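You operate a simulated robot arm through the tools that you are given. There is no shell and no other tool. Be economical: measure what you need, move in short steps, check, and stop when the job is done.

Carry out the task below with a simulated robot arm. There is one attempt and no reset: what you move stays moved.

JOB
Fetch the blue foam pad and set it on the teal dusting pad.

The check looks at the end state, three seconds after you hand in, the way a careful person would. Anything else that was tipped, shoved, dropped, spilled or broken makes it a failure.

ROBOT AND FRAMES
A 6-joint arm with a two-finger parallel gripper, fixed in place. Base frame: the origin is at the foot of the arm, x ahead of it, y to its left, z up; the work surface is at about z = 0. Units: m, rad, N and s.
With the tool pointing down near the work surface it reaches from about 0.16 to 0.42 m from the base axis. Its first joint turns from -1.152 to 1.152 rad. Payload 1.57 kg.
Tool frame: the origin (TCP) lies between the finger pads and is the grasp point; the fingertips stand 0.03 m ahead of it; z points along the fingers, y is the line along which they close. The gripper opens to 0.08 m. The fingers are 0.017 m wide and 0.012 m thick; the gripper's body (0.04 by 0.082 m) begins 0.08 m behind the TCP.
Orientation is told as [roll, pitch, yaw] about the base's x, y, z axes, in that order, counted from this pose: with the fingers straight down and closing along the base's y, the tool's x points along the base's -x, its y along +y and its z along -z.

CONTROLS
- The arm moves only by the tool jog_arm. Its argument "rows" is a list of rows, each an object of numbers (a shift or turn left out is 0, a gripper value left out holds the last): "dx", "dy", "dz": the shift along the tool's x, y, z in m; "twist": the turn about the tool's z in rad. In form: [{"dx": .., "dy": .., "dz": .., "twist": ..}, ...]. A call has 1 to 20 rows; each row is the pose to reach, as a shift and turn from the pose commanded when the call began, along the tool's axes at that moment. "jaw" is the opening in per cent of the stroke, from 0 (shut) to 100 (fully open), set as the call begins (left out, the last holds). Rows are played at 5 a second. More than 0.05 m and 0.15 rad between two rows, or a gripper value outside its range, and nothing of the call is played. A pose out of reach is approached as far as the arm can. The call stops where the force on the tool passes 40 N (or 10 N more than at its start, if that is more) or the arm is blocked; 0.2 s more then pass. Each finger travels about 0.153 m/s and halts on what it meets, pressing with about 39 N; the grip force reading is that of the motor and also rises with nothing between the fingers. The clock runs only during rows and for 0.2 s after the last one: add rows that repeat a pose to give the fingers time. It gives the time, the measured TCP pose, the force on the tool (base axes), the opening and the grip force at its end, in the units of the frame above (readings bear some noise), and new pictures: "show" is both (left out), scene, wrist or none.
- Cameras (640 x 400 px; columns grow to the right, rows downward): "scene" is fixed at [0.06, -0.3416, 0.4219]; the picture's right is [0.69, -0.72, 0.00], its down [-0.44, -0.42, -0.80] and it looks along [0.57, 0.55, -0.61] (base axes); focal length 214 px, centre (320, 200). "wrist" rides on the gripper at [0.072, -0.007, -0.122] in the tool frame; the picture's right is [0.09, 1.00, 0.00], its down [-0.84, 0.08, -0.54] and it looks along [-0.54, 0.05, 0.84] (tool axes); focal length 238 px, centre (320, 200). There is no depth. A picture from a camera that has moved, and an enlarged one, comes with that camera's place and axes in the base frame and with its lens.
- inspect(camera, box): a new picture of the part [left, top, right, bottom] of that camera's present view, enlarged. No time passes.
- job_done(): hands the job in; it is judged then, once.

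Work in short steps. Places have to be worked out from the pictures, the camera data and where the tool is seen: move nearer, look again, correct. Check each grasp and each placing, and mend what went wrong. You have 90 turns and 170 pictures in all, those below and enlarged ones among them. Open the gripper and draw the arm clear of the work before you hand the job in, unless the task says otherwise; then end with one line.

The tools are called after ">>>" as name(argument=value, ...) on one line, values as JSON. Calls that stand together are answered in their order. jog_arm: Moves the arm, as the interface text tells. Its arguments: {"type":"object","properties":{"rows":{"type":"array","items":{"type":"object","properties":{"dx":{"type":"number"},"dy":{"type":"number"},"dz":{"type":"number"},"twist":{"type":"number"}}}},"jaw":{"type":"number"},"show":{"type":"string","enum":["both","scene","wrist","none"]}},"required":["rows"]} The other tools are called the same way: inspect (camera, box) takes an enlarged picture of a part of a camera's view; job_done () hands the job in.

At the start:

```text
time_s: 0.0
tool_pos: [0.1435, -0.1796, 0.2815]
tcp_rot: [-0.002, -0.003, -0.003]
force: [0.0, 0.0, -0.1]
opening: 0.08
grasp_force: 0.0
```

scene: 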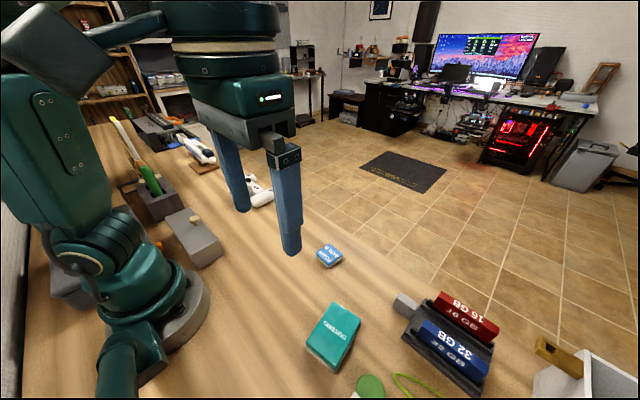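
wrist: 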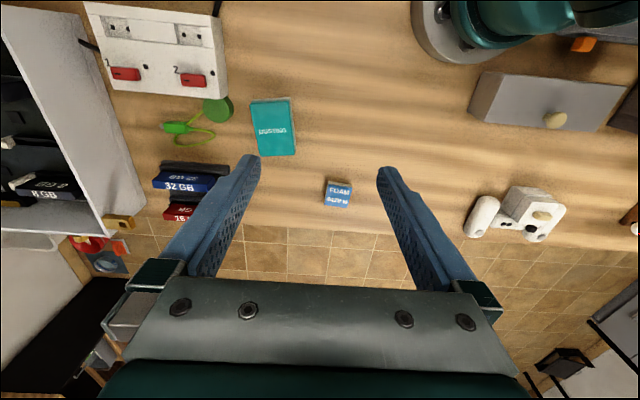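

I estimate the foam pad near (0.30,-0.136) and the teal pad near (0.183,-0.255). I'll enlarge both views to check size and orientation.

>>> inspect(camera="scene", box=[270, 220, 430, 400])

>>> inspect(camera="wrist", box=[220, 80, 400, 220])

```text
2.22 times, centred on (350, 310) of scene
camera zoom: at [0.06, -0.3416, 0.4219], right [0.69, -0.72, 0.0], down [-0.44, -0.42, -0.8], along [0.57, 0.55, -0.61], focal length 477 px, centre (253, -44)
```

zoom: 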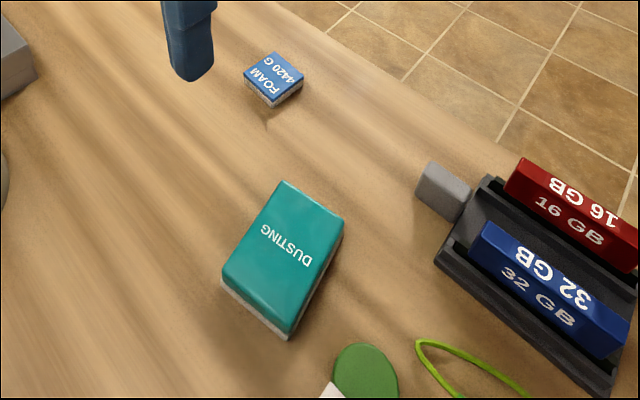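

```text
2.86 times, centred on (310, 150) of wrist
camera zoom: at [0.0712, -0.1864, 0.4045], right [-0.09, 1.0, 0.0], down [0.84, 0.08, 0.54], along [0.54, 0.05, -0.84], focal length 681 px, centre (349, 343)
```

zoom: 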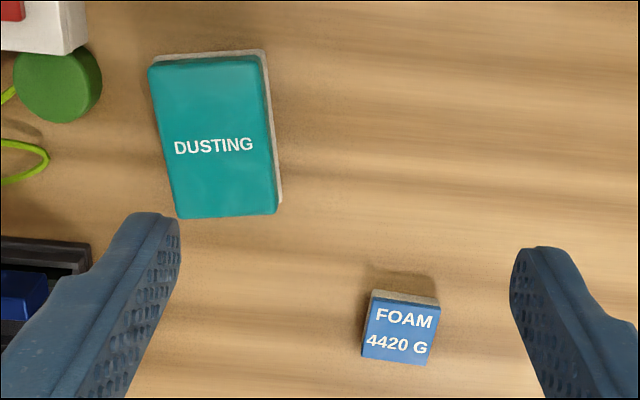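

The foam is about a 0.044 m square, aligned with the base axes, centred near (0.302,-0.134). I move above it at z≈0.14 and look again.

>>> jog_arm(rows=[{"dx": -0.035, "dy": 0.01, "dz": 0.02}, {"dx": -0.07, "dy": 0.02, "dz": 0.045}, {"dx": -0.105, "dy": 0.03, "dz": 0.075}, {"dx": -0.135, "dy": 0.04, "dz": 0.105}, {"dx": -0.158, "dy": 0.046, "dz": 0.14}, {"dx": -0.158, "dy": 0.046, "dz": 0.14}], jaw=100)

```text
time_s: 1.4
tool_pos: [0.2991, -0.1369, 0.1444]
tcp_rot: [-0.002, -0.001, -0.002]
force: [-0.1, 0.5, 0.3]
opening: 0.0801
grasp_force: 0.0
camera wrist: at [0.2273, -0.1435, 0.2676], right [-0.09, 1.0, 0.0], down [0.84, 0.08, 0.54], along [0.54, 0.05, -0.84], focal length 238 px, centre (320, 200)
```

scene: 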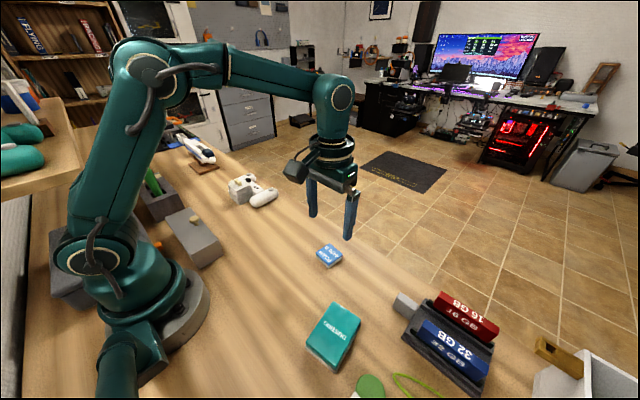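
wrist: 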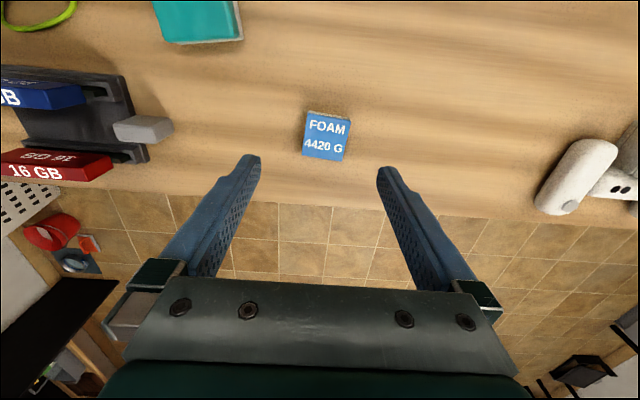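

Pad seems at about (0.305,-0.130). I enlarge to refine centre and thickness.

>>> inspect(camera="wrist", box=[280, 90, 376, 150])

>>> inspect(camera="scene", box=[290, 230, 370, 280])

```text
6.67 times, centred on (328, 120) of wrist
camera zoom: at [0.2273, -0.1435, 0.2676], right [-0.09, 1.0, 0.0], down [0.84, 0.08, 0.54], along [0.54, 0.05, -0.84], focal length 1589 px, centre (267, 733)
```

zoom: 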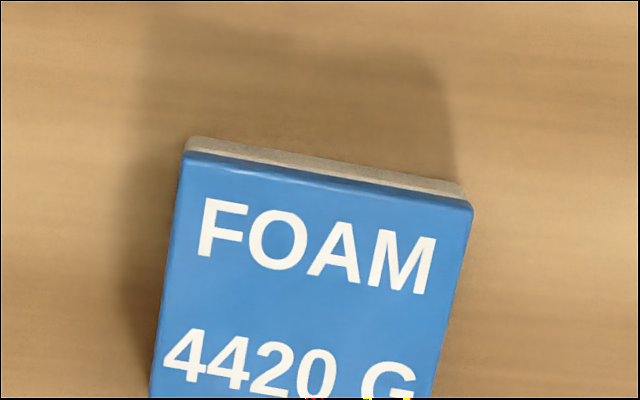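

```text
8.00 times, centred on (330, 255) of scene
camera zoom: at [0.06, -0.3416, 0.4219], right [0.69, -0.72, 0.0], down [-0.44, -0.42, -0.8], along [0.57, 0.55, -0.61], focal length 1716 px, centre (240, -240)
```

zoom: 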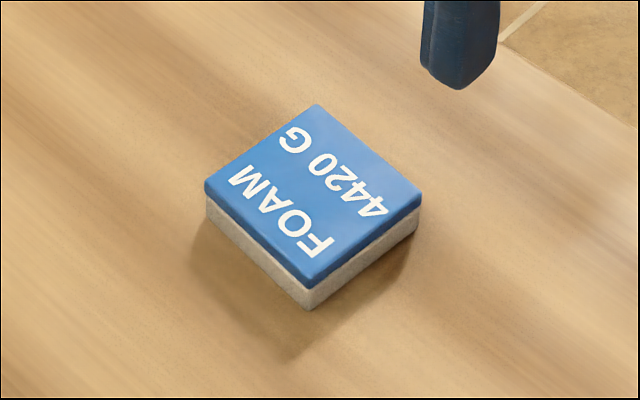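

The pad is about 0.045 square and 0.012 thick, yawed about -0.09 rad, centred near (0.308,-0.131). I align above it and descend to z≈0.05.

>>> jog_arm(rows=[{"dx": -0.009, "dy": 0.006, "dz": 0.02, "twist": 0.088}, {"dx": -0.009, "dy": 0.006, "dz": 0.055, "twist": 0.088}, {"dx": -0.009, "dy": 0.006, "dz": 0.08, "twist": 0.088}, {"dx": -0.009, "dy": 0.006, "dz": 0.094, "twist": 0.088}, {"dx": -0.009, "dy": 0.006, "dz": 0.094, "twist": 0.088}])

```text
time_s: 2.6
tool_pos: [0.3096, -0.1301, 0.0482]
tcp_rot: [-0.002, -0.002, -0.089]
force: [0.4, 0.3, -0.2]
opening: 0.08
grasp_force: 0.0
camera wrist: at [0.2379, -0.1306, 0.172], right [0.0, 1.0, 0.0], down [0.84, 0.0, 0.54], along [0.54, 0.0, -0.84], focal length 238 px, centre (320, 200)
```

scene: 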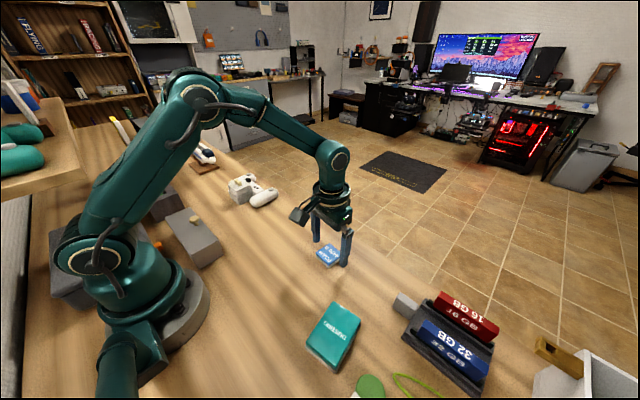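
wrist: 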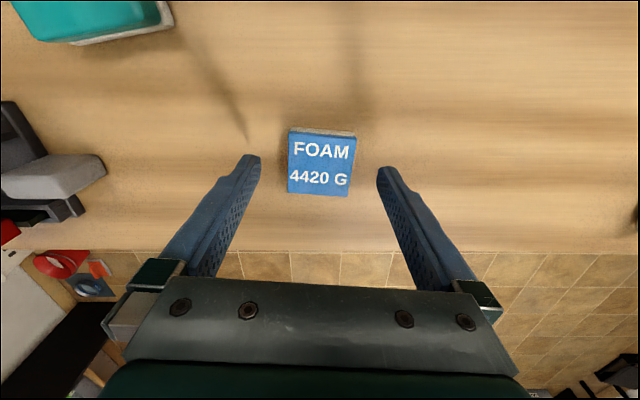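

The pad is centred under the tool. I go down to z≈0.0335.

>>> jog_arm(rows=[{"dz": 0.008}, {"dz": 0.0145}, {"dz": 0.0145}], show="wrist")

>>> jog_arm(rows=[{}, {}, {}, {}], jaw=0, show="wrist")

```text
time_s: 3.4
tool_pos: [0.3096, -0.1289, 0.0349]
tcp_rot: [-0.001, -0.002, -0.09]
force: [-0.6, -0.9, 0.6]
opening: 0.0798
grasp_force: 0.0
camera wrist: at [0.2377, -0.1289, 0.157], right [0.0, 1.0, 0.0], down [0.84, 0.0, 0.54], along [0.54, 0.0, -0.84], focal length 238 px, centre (320, 200)
```

wrist: 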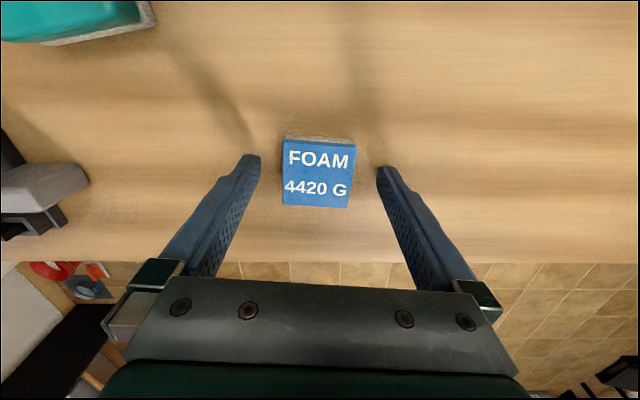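

```text
time_s: 4.4
tool_pos: [0.3092, -0.1287, 0.0341]
tcp_rot: [-0.001, 0.0, -0.089]
force: [0.4, -0.1, 0.5]
opening: 0.0445
grasp_force: 39.3
camera wrist: at [0.2377, -0.129, 0.1571], right [0.0, 1.0, 0.0], down [0.84, 0.0, 0.54], along [0.54, 0.0, -0.84], focal length 238 px, centre (320, 200)
```

wrist: 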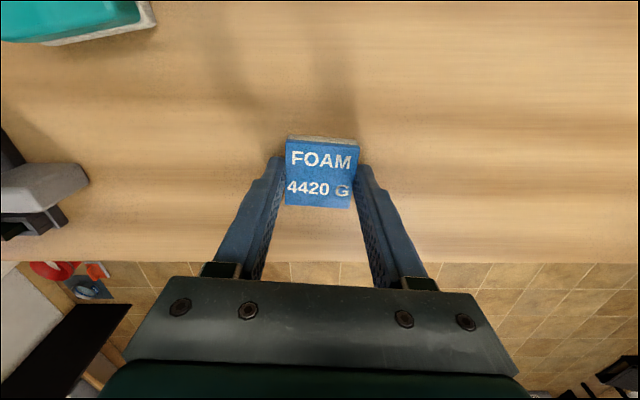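

The grip holds at 0.0445 m. Since the label might be a weight beyond payload, I lift only a little and read the force.

>>> jog_arm(rows=[{"dz": -0.005}, {"dz": -0.012}, {"dz": -0.012}, {"dz": -0.012}])

```text
time_s: 5.4
tool_pos: [0.3108, -0.1284, 0.0452]
tcp_rot: [-0.003, -0.003, -0.089]
force: [0.0, -0.6, -0.1]
opening: 0.0447
grasp_force: 39.0
camera wrist: at [0.2383, -0.1288, 0.1681], right [0.0, 1.0, 0.0], down [0.84, 0.0, 0.54], along [0.54, 0.0, -0.84], focal length 238 px, centre (320, 200)
```

scene: 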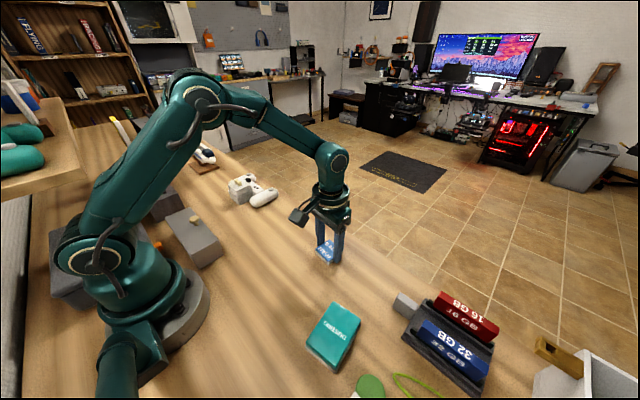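
wrist: 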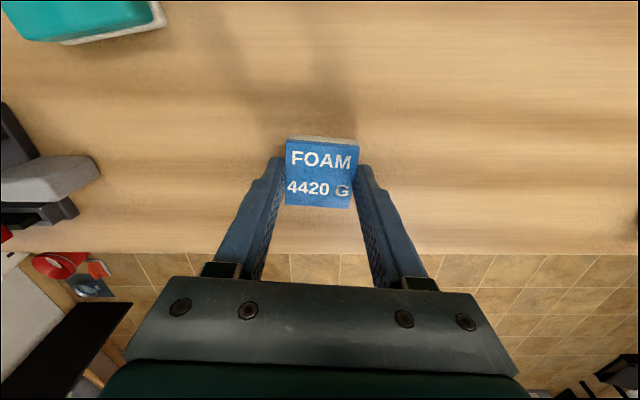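

The pad is lifted and light. I raise it and carry it towards the teal pad at z≈0.14.

>>> jog_arm(rows=[{"dz": -0.04}, {"dz": -0.08}, {"dx": 0.01, "dy": -0.015, "dz": -0.095}, {"dx": 0.035, "dy": -0.045, "dz": -0.095}, {"dx": 0.06, "dy": -0.075, "dz": -0.095}, {"dx": 0.085, "dy": -0.105, "dz": -0.095}, {"dx": 0.105, "dy": -0.127, "dz": -0.095}, {"dx": 0.105, "dy": -0.127, "dz": -0.095}])

```text
time_s: 7.2
tool_pos: [0.1924, -0.2457, 0.1409]
tcp_rot: [-0.001, -0.002, -0.089]
force: [0.9, -0.5, 0.0]
opening: 0.0446
grasp_force: 39.4
camera wrist: at [0.1203, -0.2459, 0.2634], right [0.0, 1.0, 0.0], down [0.84, 0.0, 0.54], along [0.54, 0.0, -0.84], focal length 238 px, centre (320, 200)
```

scene: 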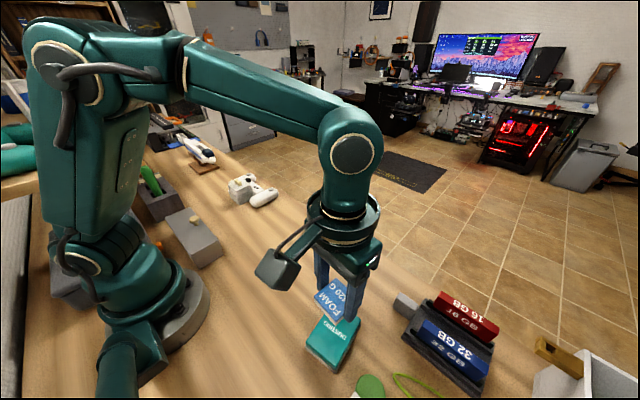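
wrist: 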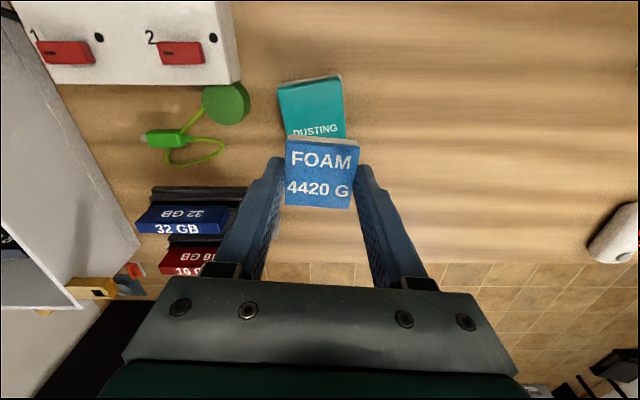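

Teal top centre ≈ (0.190,-0.251), yaw ≈ +0.13, size about 0.06×0.09. I align with it and lower to z≈0.072.

>>> jog_arm(rows=[{"dx": 0.002, "dy": -0.0055, "dz": 0.02, "twist": -0.11}, {"dx": 0.002, "dy": -0.0055, "dz": 0.045, "twist": -0.22}, {"dx": 0.002, "dy": -0.0055, "dz": 0.069, "twist": -0.22}, {"dx": 0.002, "dy": -0.0055, "dz": 0.069, "twist": -0.22}])

>>> inspect(camera="scene", box=[270, 270, 398, 390])

```text
time_s: 8.2
tool_pos: [0.1901, -0.2503, 0.0718]
tcp_rot: [-0.002, 0.001, 0.13]
force: [-0.4, 0.8, -0.4]
opening: 0.0446
grasp_force: 38.9
camera wrist: at [0.1201, -0.267, 0.1947], right [-0.22, 0.98, 0.0], down [0.82, 0.19, 0.54], along [0.53, 0.12, -0.84], focal length 238 px, centre (320, 200)
```

scene: 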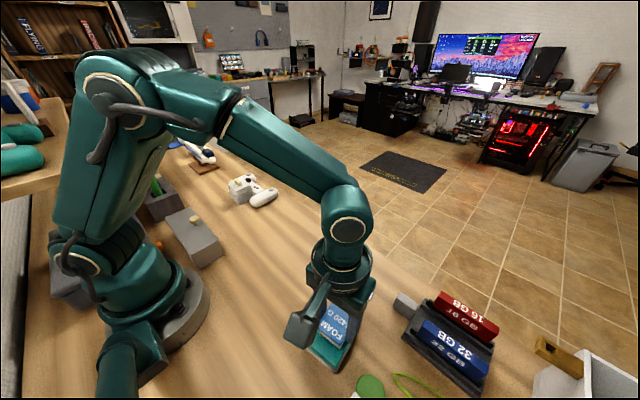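
wrist: 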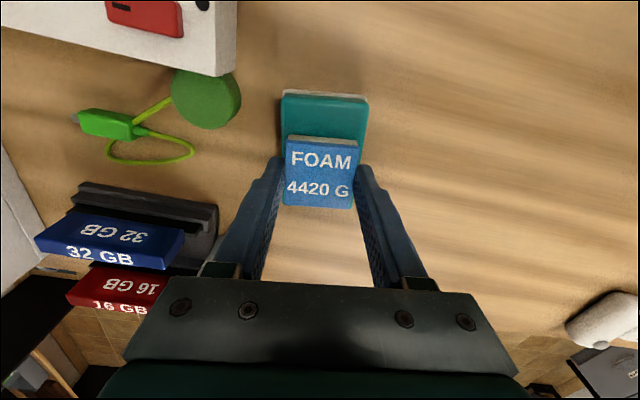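

```text
3.33 times, centred on (334, 330) of scene
camera zoom: at [0.06, -0.3416, 0.4219], right [0.69, -0.72, 0.0], down [-0.44, -0.42, -0.8], along [0.57, 0.55, -0.61], focal length 715 px, centre (273, -233)
```

zoom: 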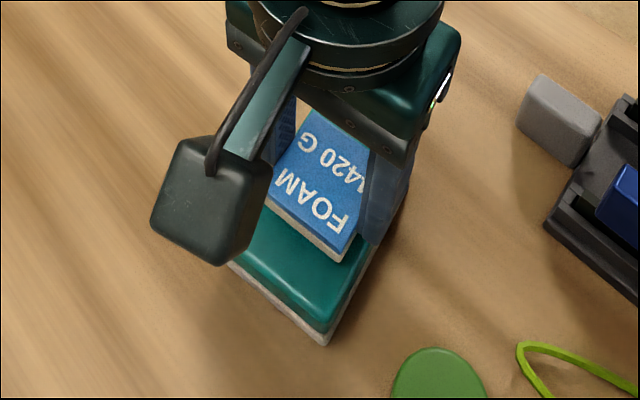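

Alignment looks good. I lower in small steps watching for contact.

>>> jog_arm(rows=[{"dz": 0.004}, {"dz": 0.008}, {"dz": 0.012}, {"dz": 0.012}], show="wrist")

>>> inspect(camera="scene", box=[290, 290, 386, 380])

```text
time_s: 9.0
tool_pos: [0.1903, -0.2501, 0.0624]
tcp_rot: [-0.002, -0.001, 0.13]
force: [-0.7, 3.0, 11.3]
opening: 0.0446
grasp_force: 38.8
stopped in row 3: the force on the tool passed its limit (the readings are from after the stop); the commanded pose is now the measured one
camera wrist: at [0.1205, -0.2671, 0.1854], right [-0.22, 0.98, 0.0], down [0.82, 0.19, 0.54], along [0.53, 0.12, -0.84], focal length 238 px, centre (320, 200)
```

wrist: 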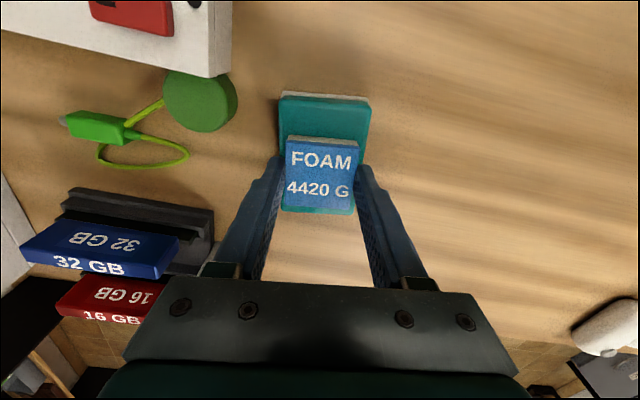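

```text
4.44 times, centred on (338, 335) of scene
camera zoom: at [0.06, -0.3416, 0.422], right [0.69, -0.72, 0.0], down [-0.44, -0.42, -0.8], along [0.57, 0.55, -0.61], focal length 953 px, centre (240, -400)
```

zoom: 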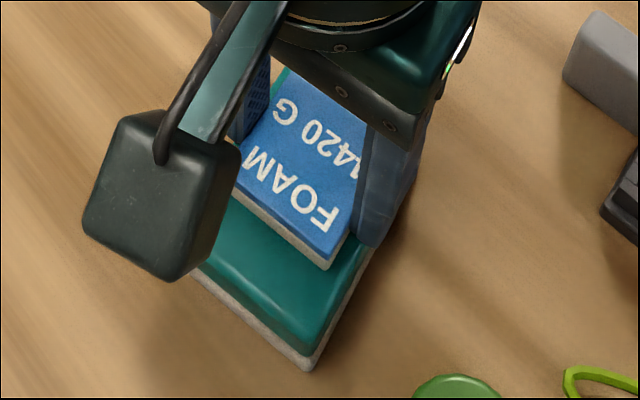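

Contact at z≈0.0624 with the foam centred on the teal pad. I open the jaw moderately.

>>> jog_arm(rows=[{}, {}, {}], jaw=80)

```text
time_s: 9.8
tool_pos: [0.1908, -0.2498, 0.0622]
tcp_rot: [0.0, 0.0, 0.131]
force: [0.6, 0.3, 0.7]
opening: 0.064
grasp_force: 0.0
camera wrist: at [0.1205, -0.267, 0.1849], right [-0.22, 0.98, 0.0], down [0.82, 0.19, 0.54], along [0.53, 0.12, -0.84], focal length 238 px, centre (320, 200)
```

scene: 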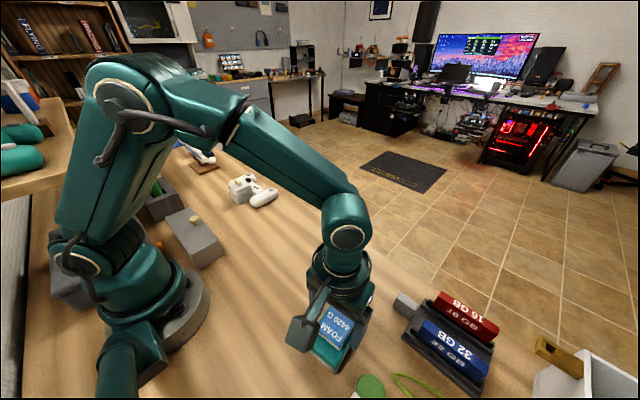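
wrist: 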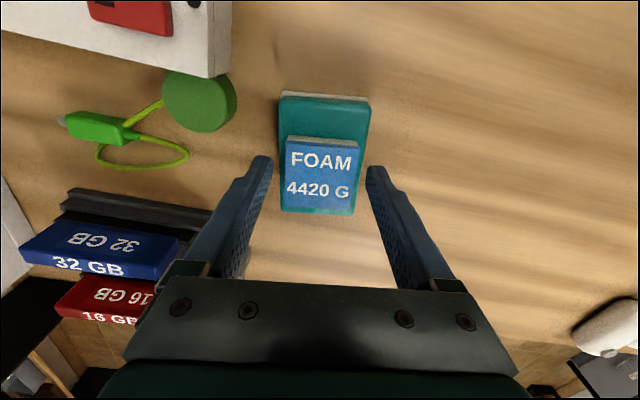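

The foam is released and sits flat. I withdraw straight up, then inward/away for a clear view.

>>> jog_arm(rows=[{"dz": -0.03}, {"dz": -0.07}, {"dz": -0.11}, {"dz": -0.14}, {"dy": 0.04, "dz": -0.15}, {"dy": 0.08, "dz": -0.15}, {"dy": 0.12, "dz": -0.15}, {"dy": 0.12, "dz": -0.15}])

>>> inspect(camera="scene", box=[270, 270, 398, 390])

```text
time_s: 11.6
tool_pos: [0.1756, -0.1318, 0.213]
tcp_rot: [-0.001, -0.001, 0.129]
force: [0.0, -0.2, -0.3]
opening: 0.0639
grasp_force: 0.0
camera wrist: at [0.1063, -0.1481, 0.3359], right [-0.22, 0.98, 0.0], down [0.82, 0.19, 0.54], along [0.53, 0.12, -0.84], focal length 238 px, centre (320, 200)
```

scene: 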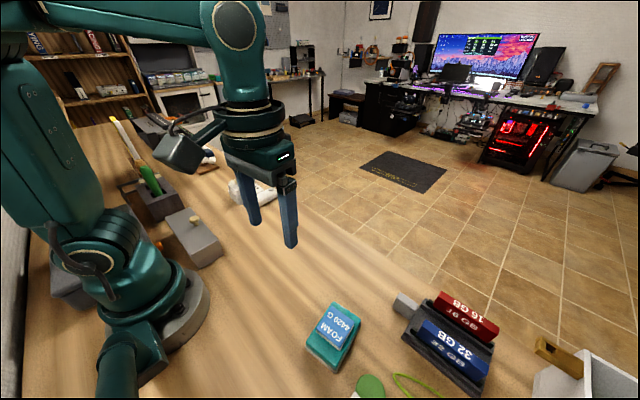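
wrist: 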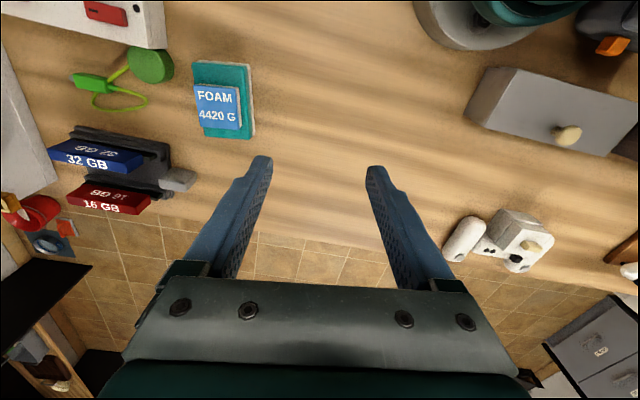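

```text
3.33 times, centred on (334, 330) of scene
camera zoom: at [0.06, -0.3416, 0.4219], right [0.69, -0.72, 0.0], down [-0.44, -0.42, -0.8], along [0.57, 0.55, -0.61], focal length 715 px, centre (273, -233)
```

zoom: 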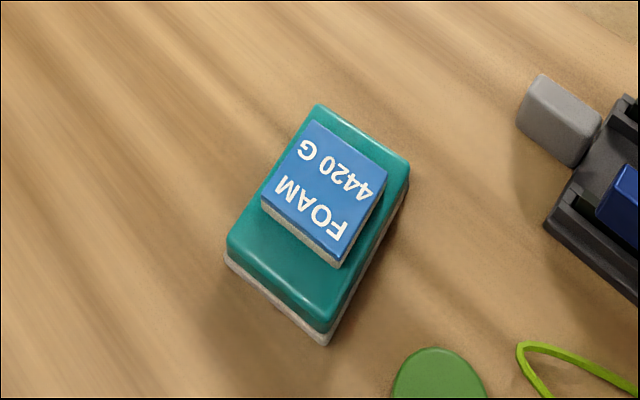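

The foam rests flat within the teal pad's top, nothing else was moved, and the arm is clear. I'm handing in.

>>> job_done()

```text
The job is handed in.
```

The blue foam pad is sitting flat on top of the teal dusting pad; the gripper is open, the arm is clear, and nothing else was moved.
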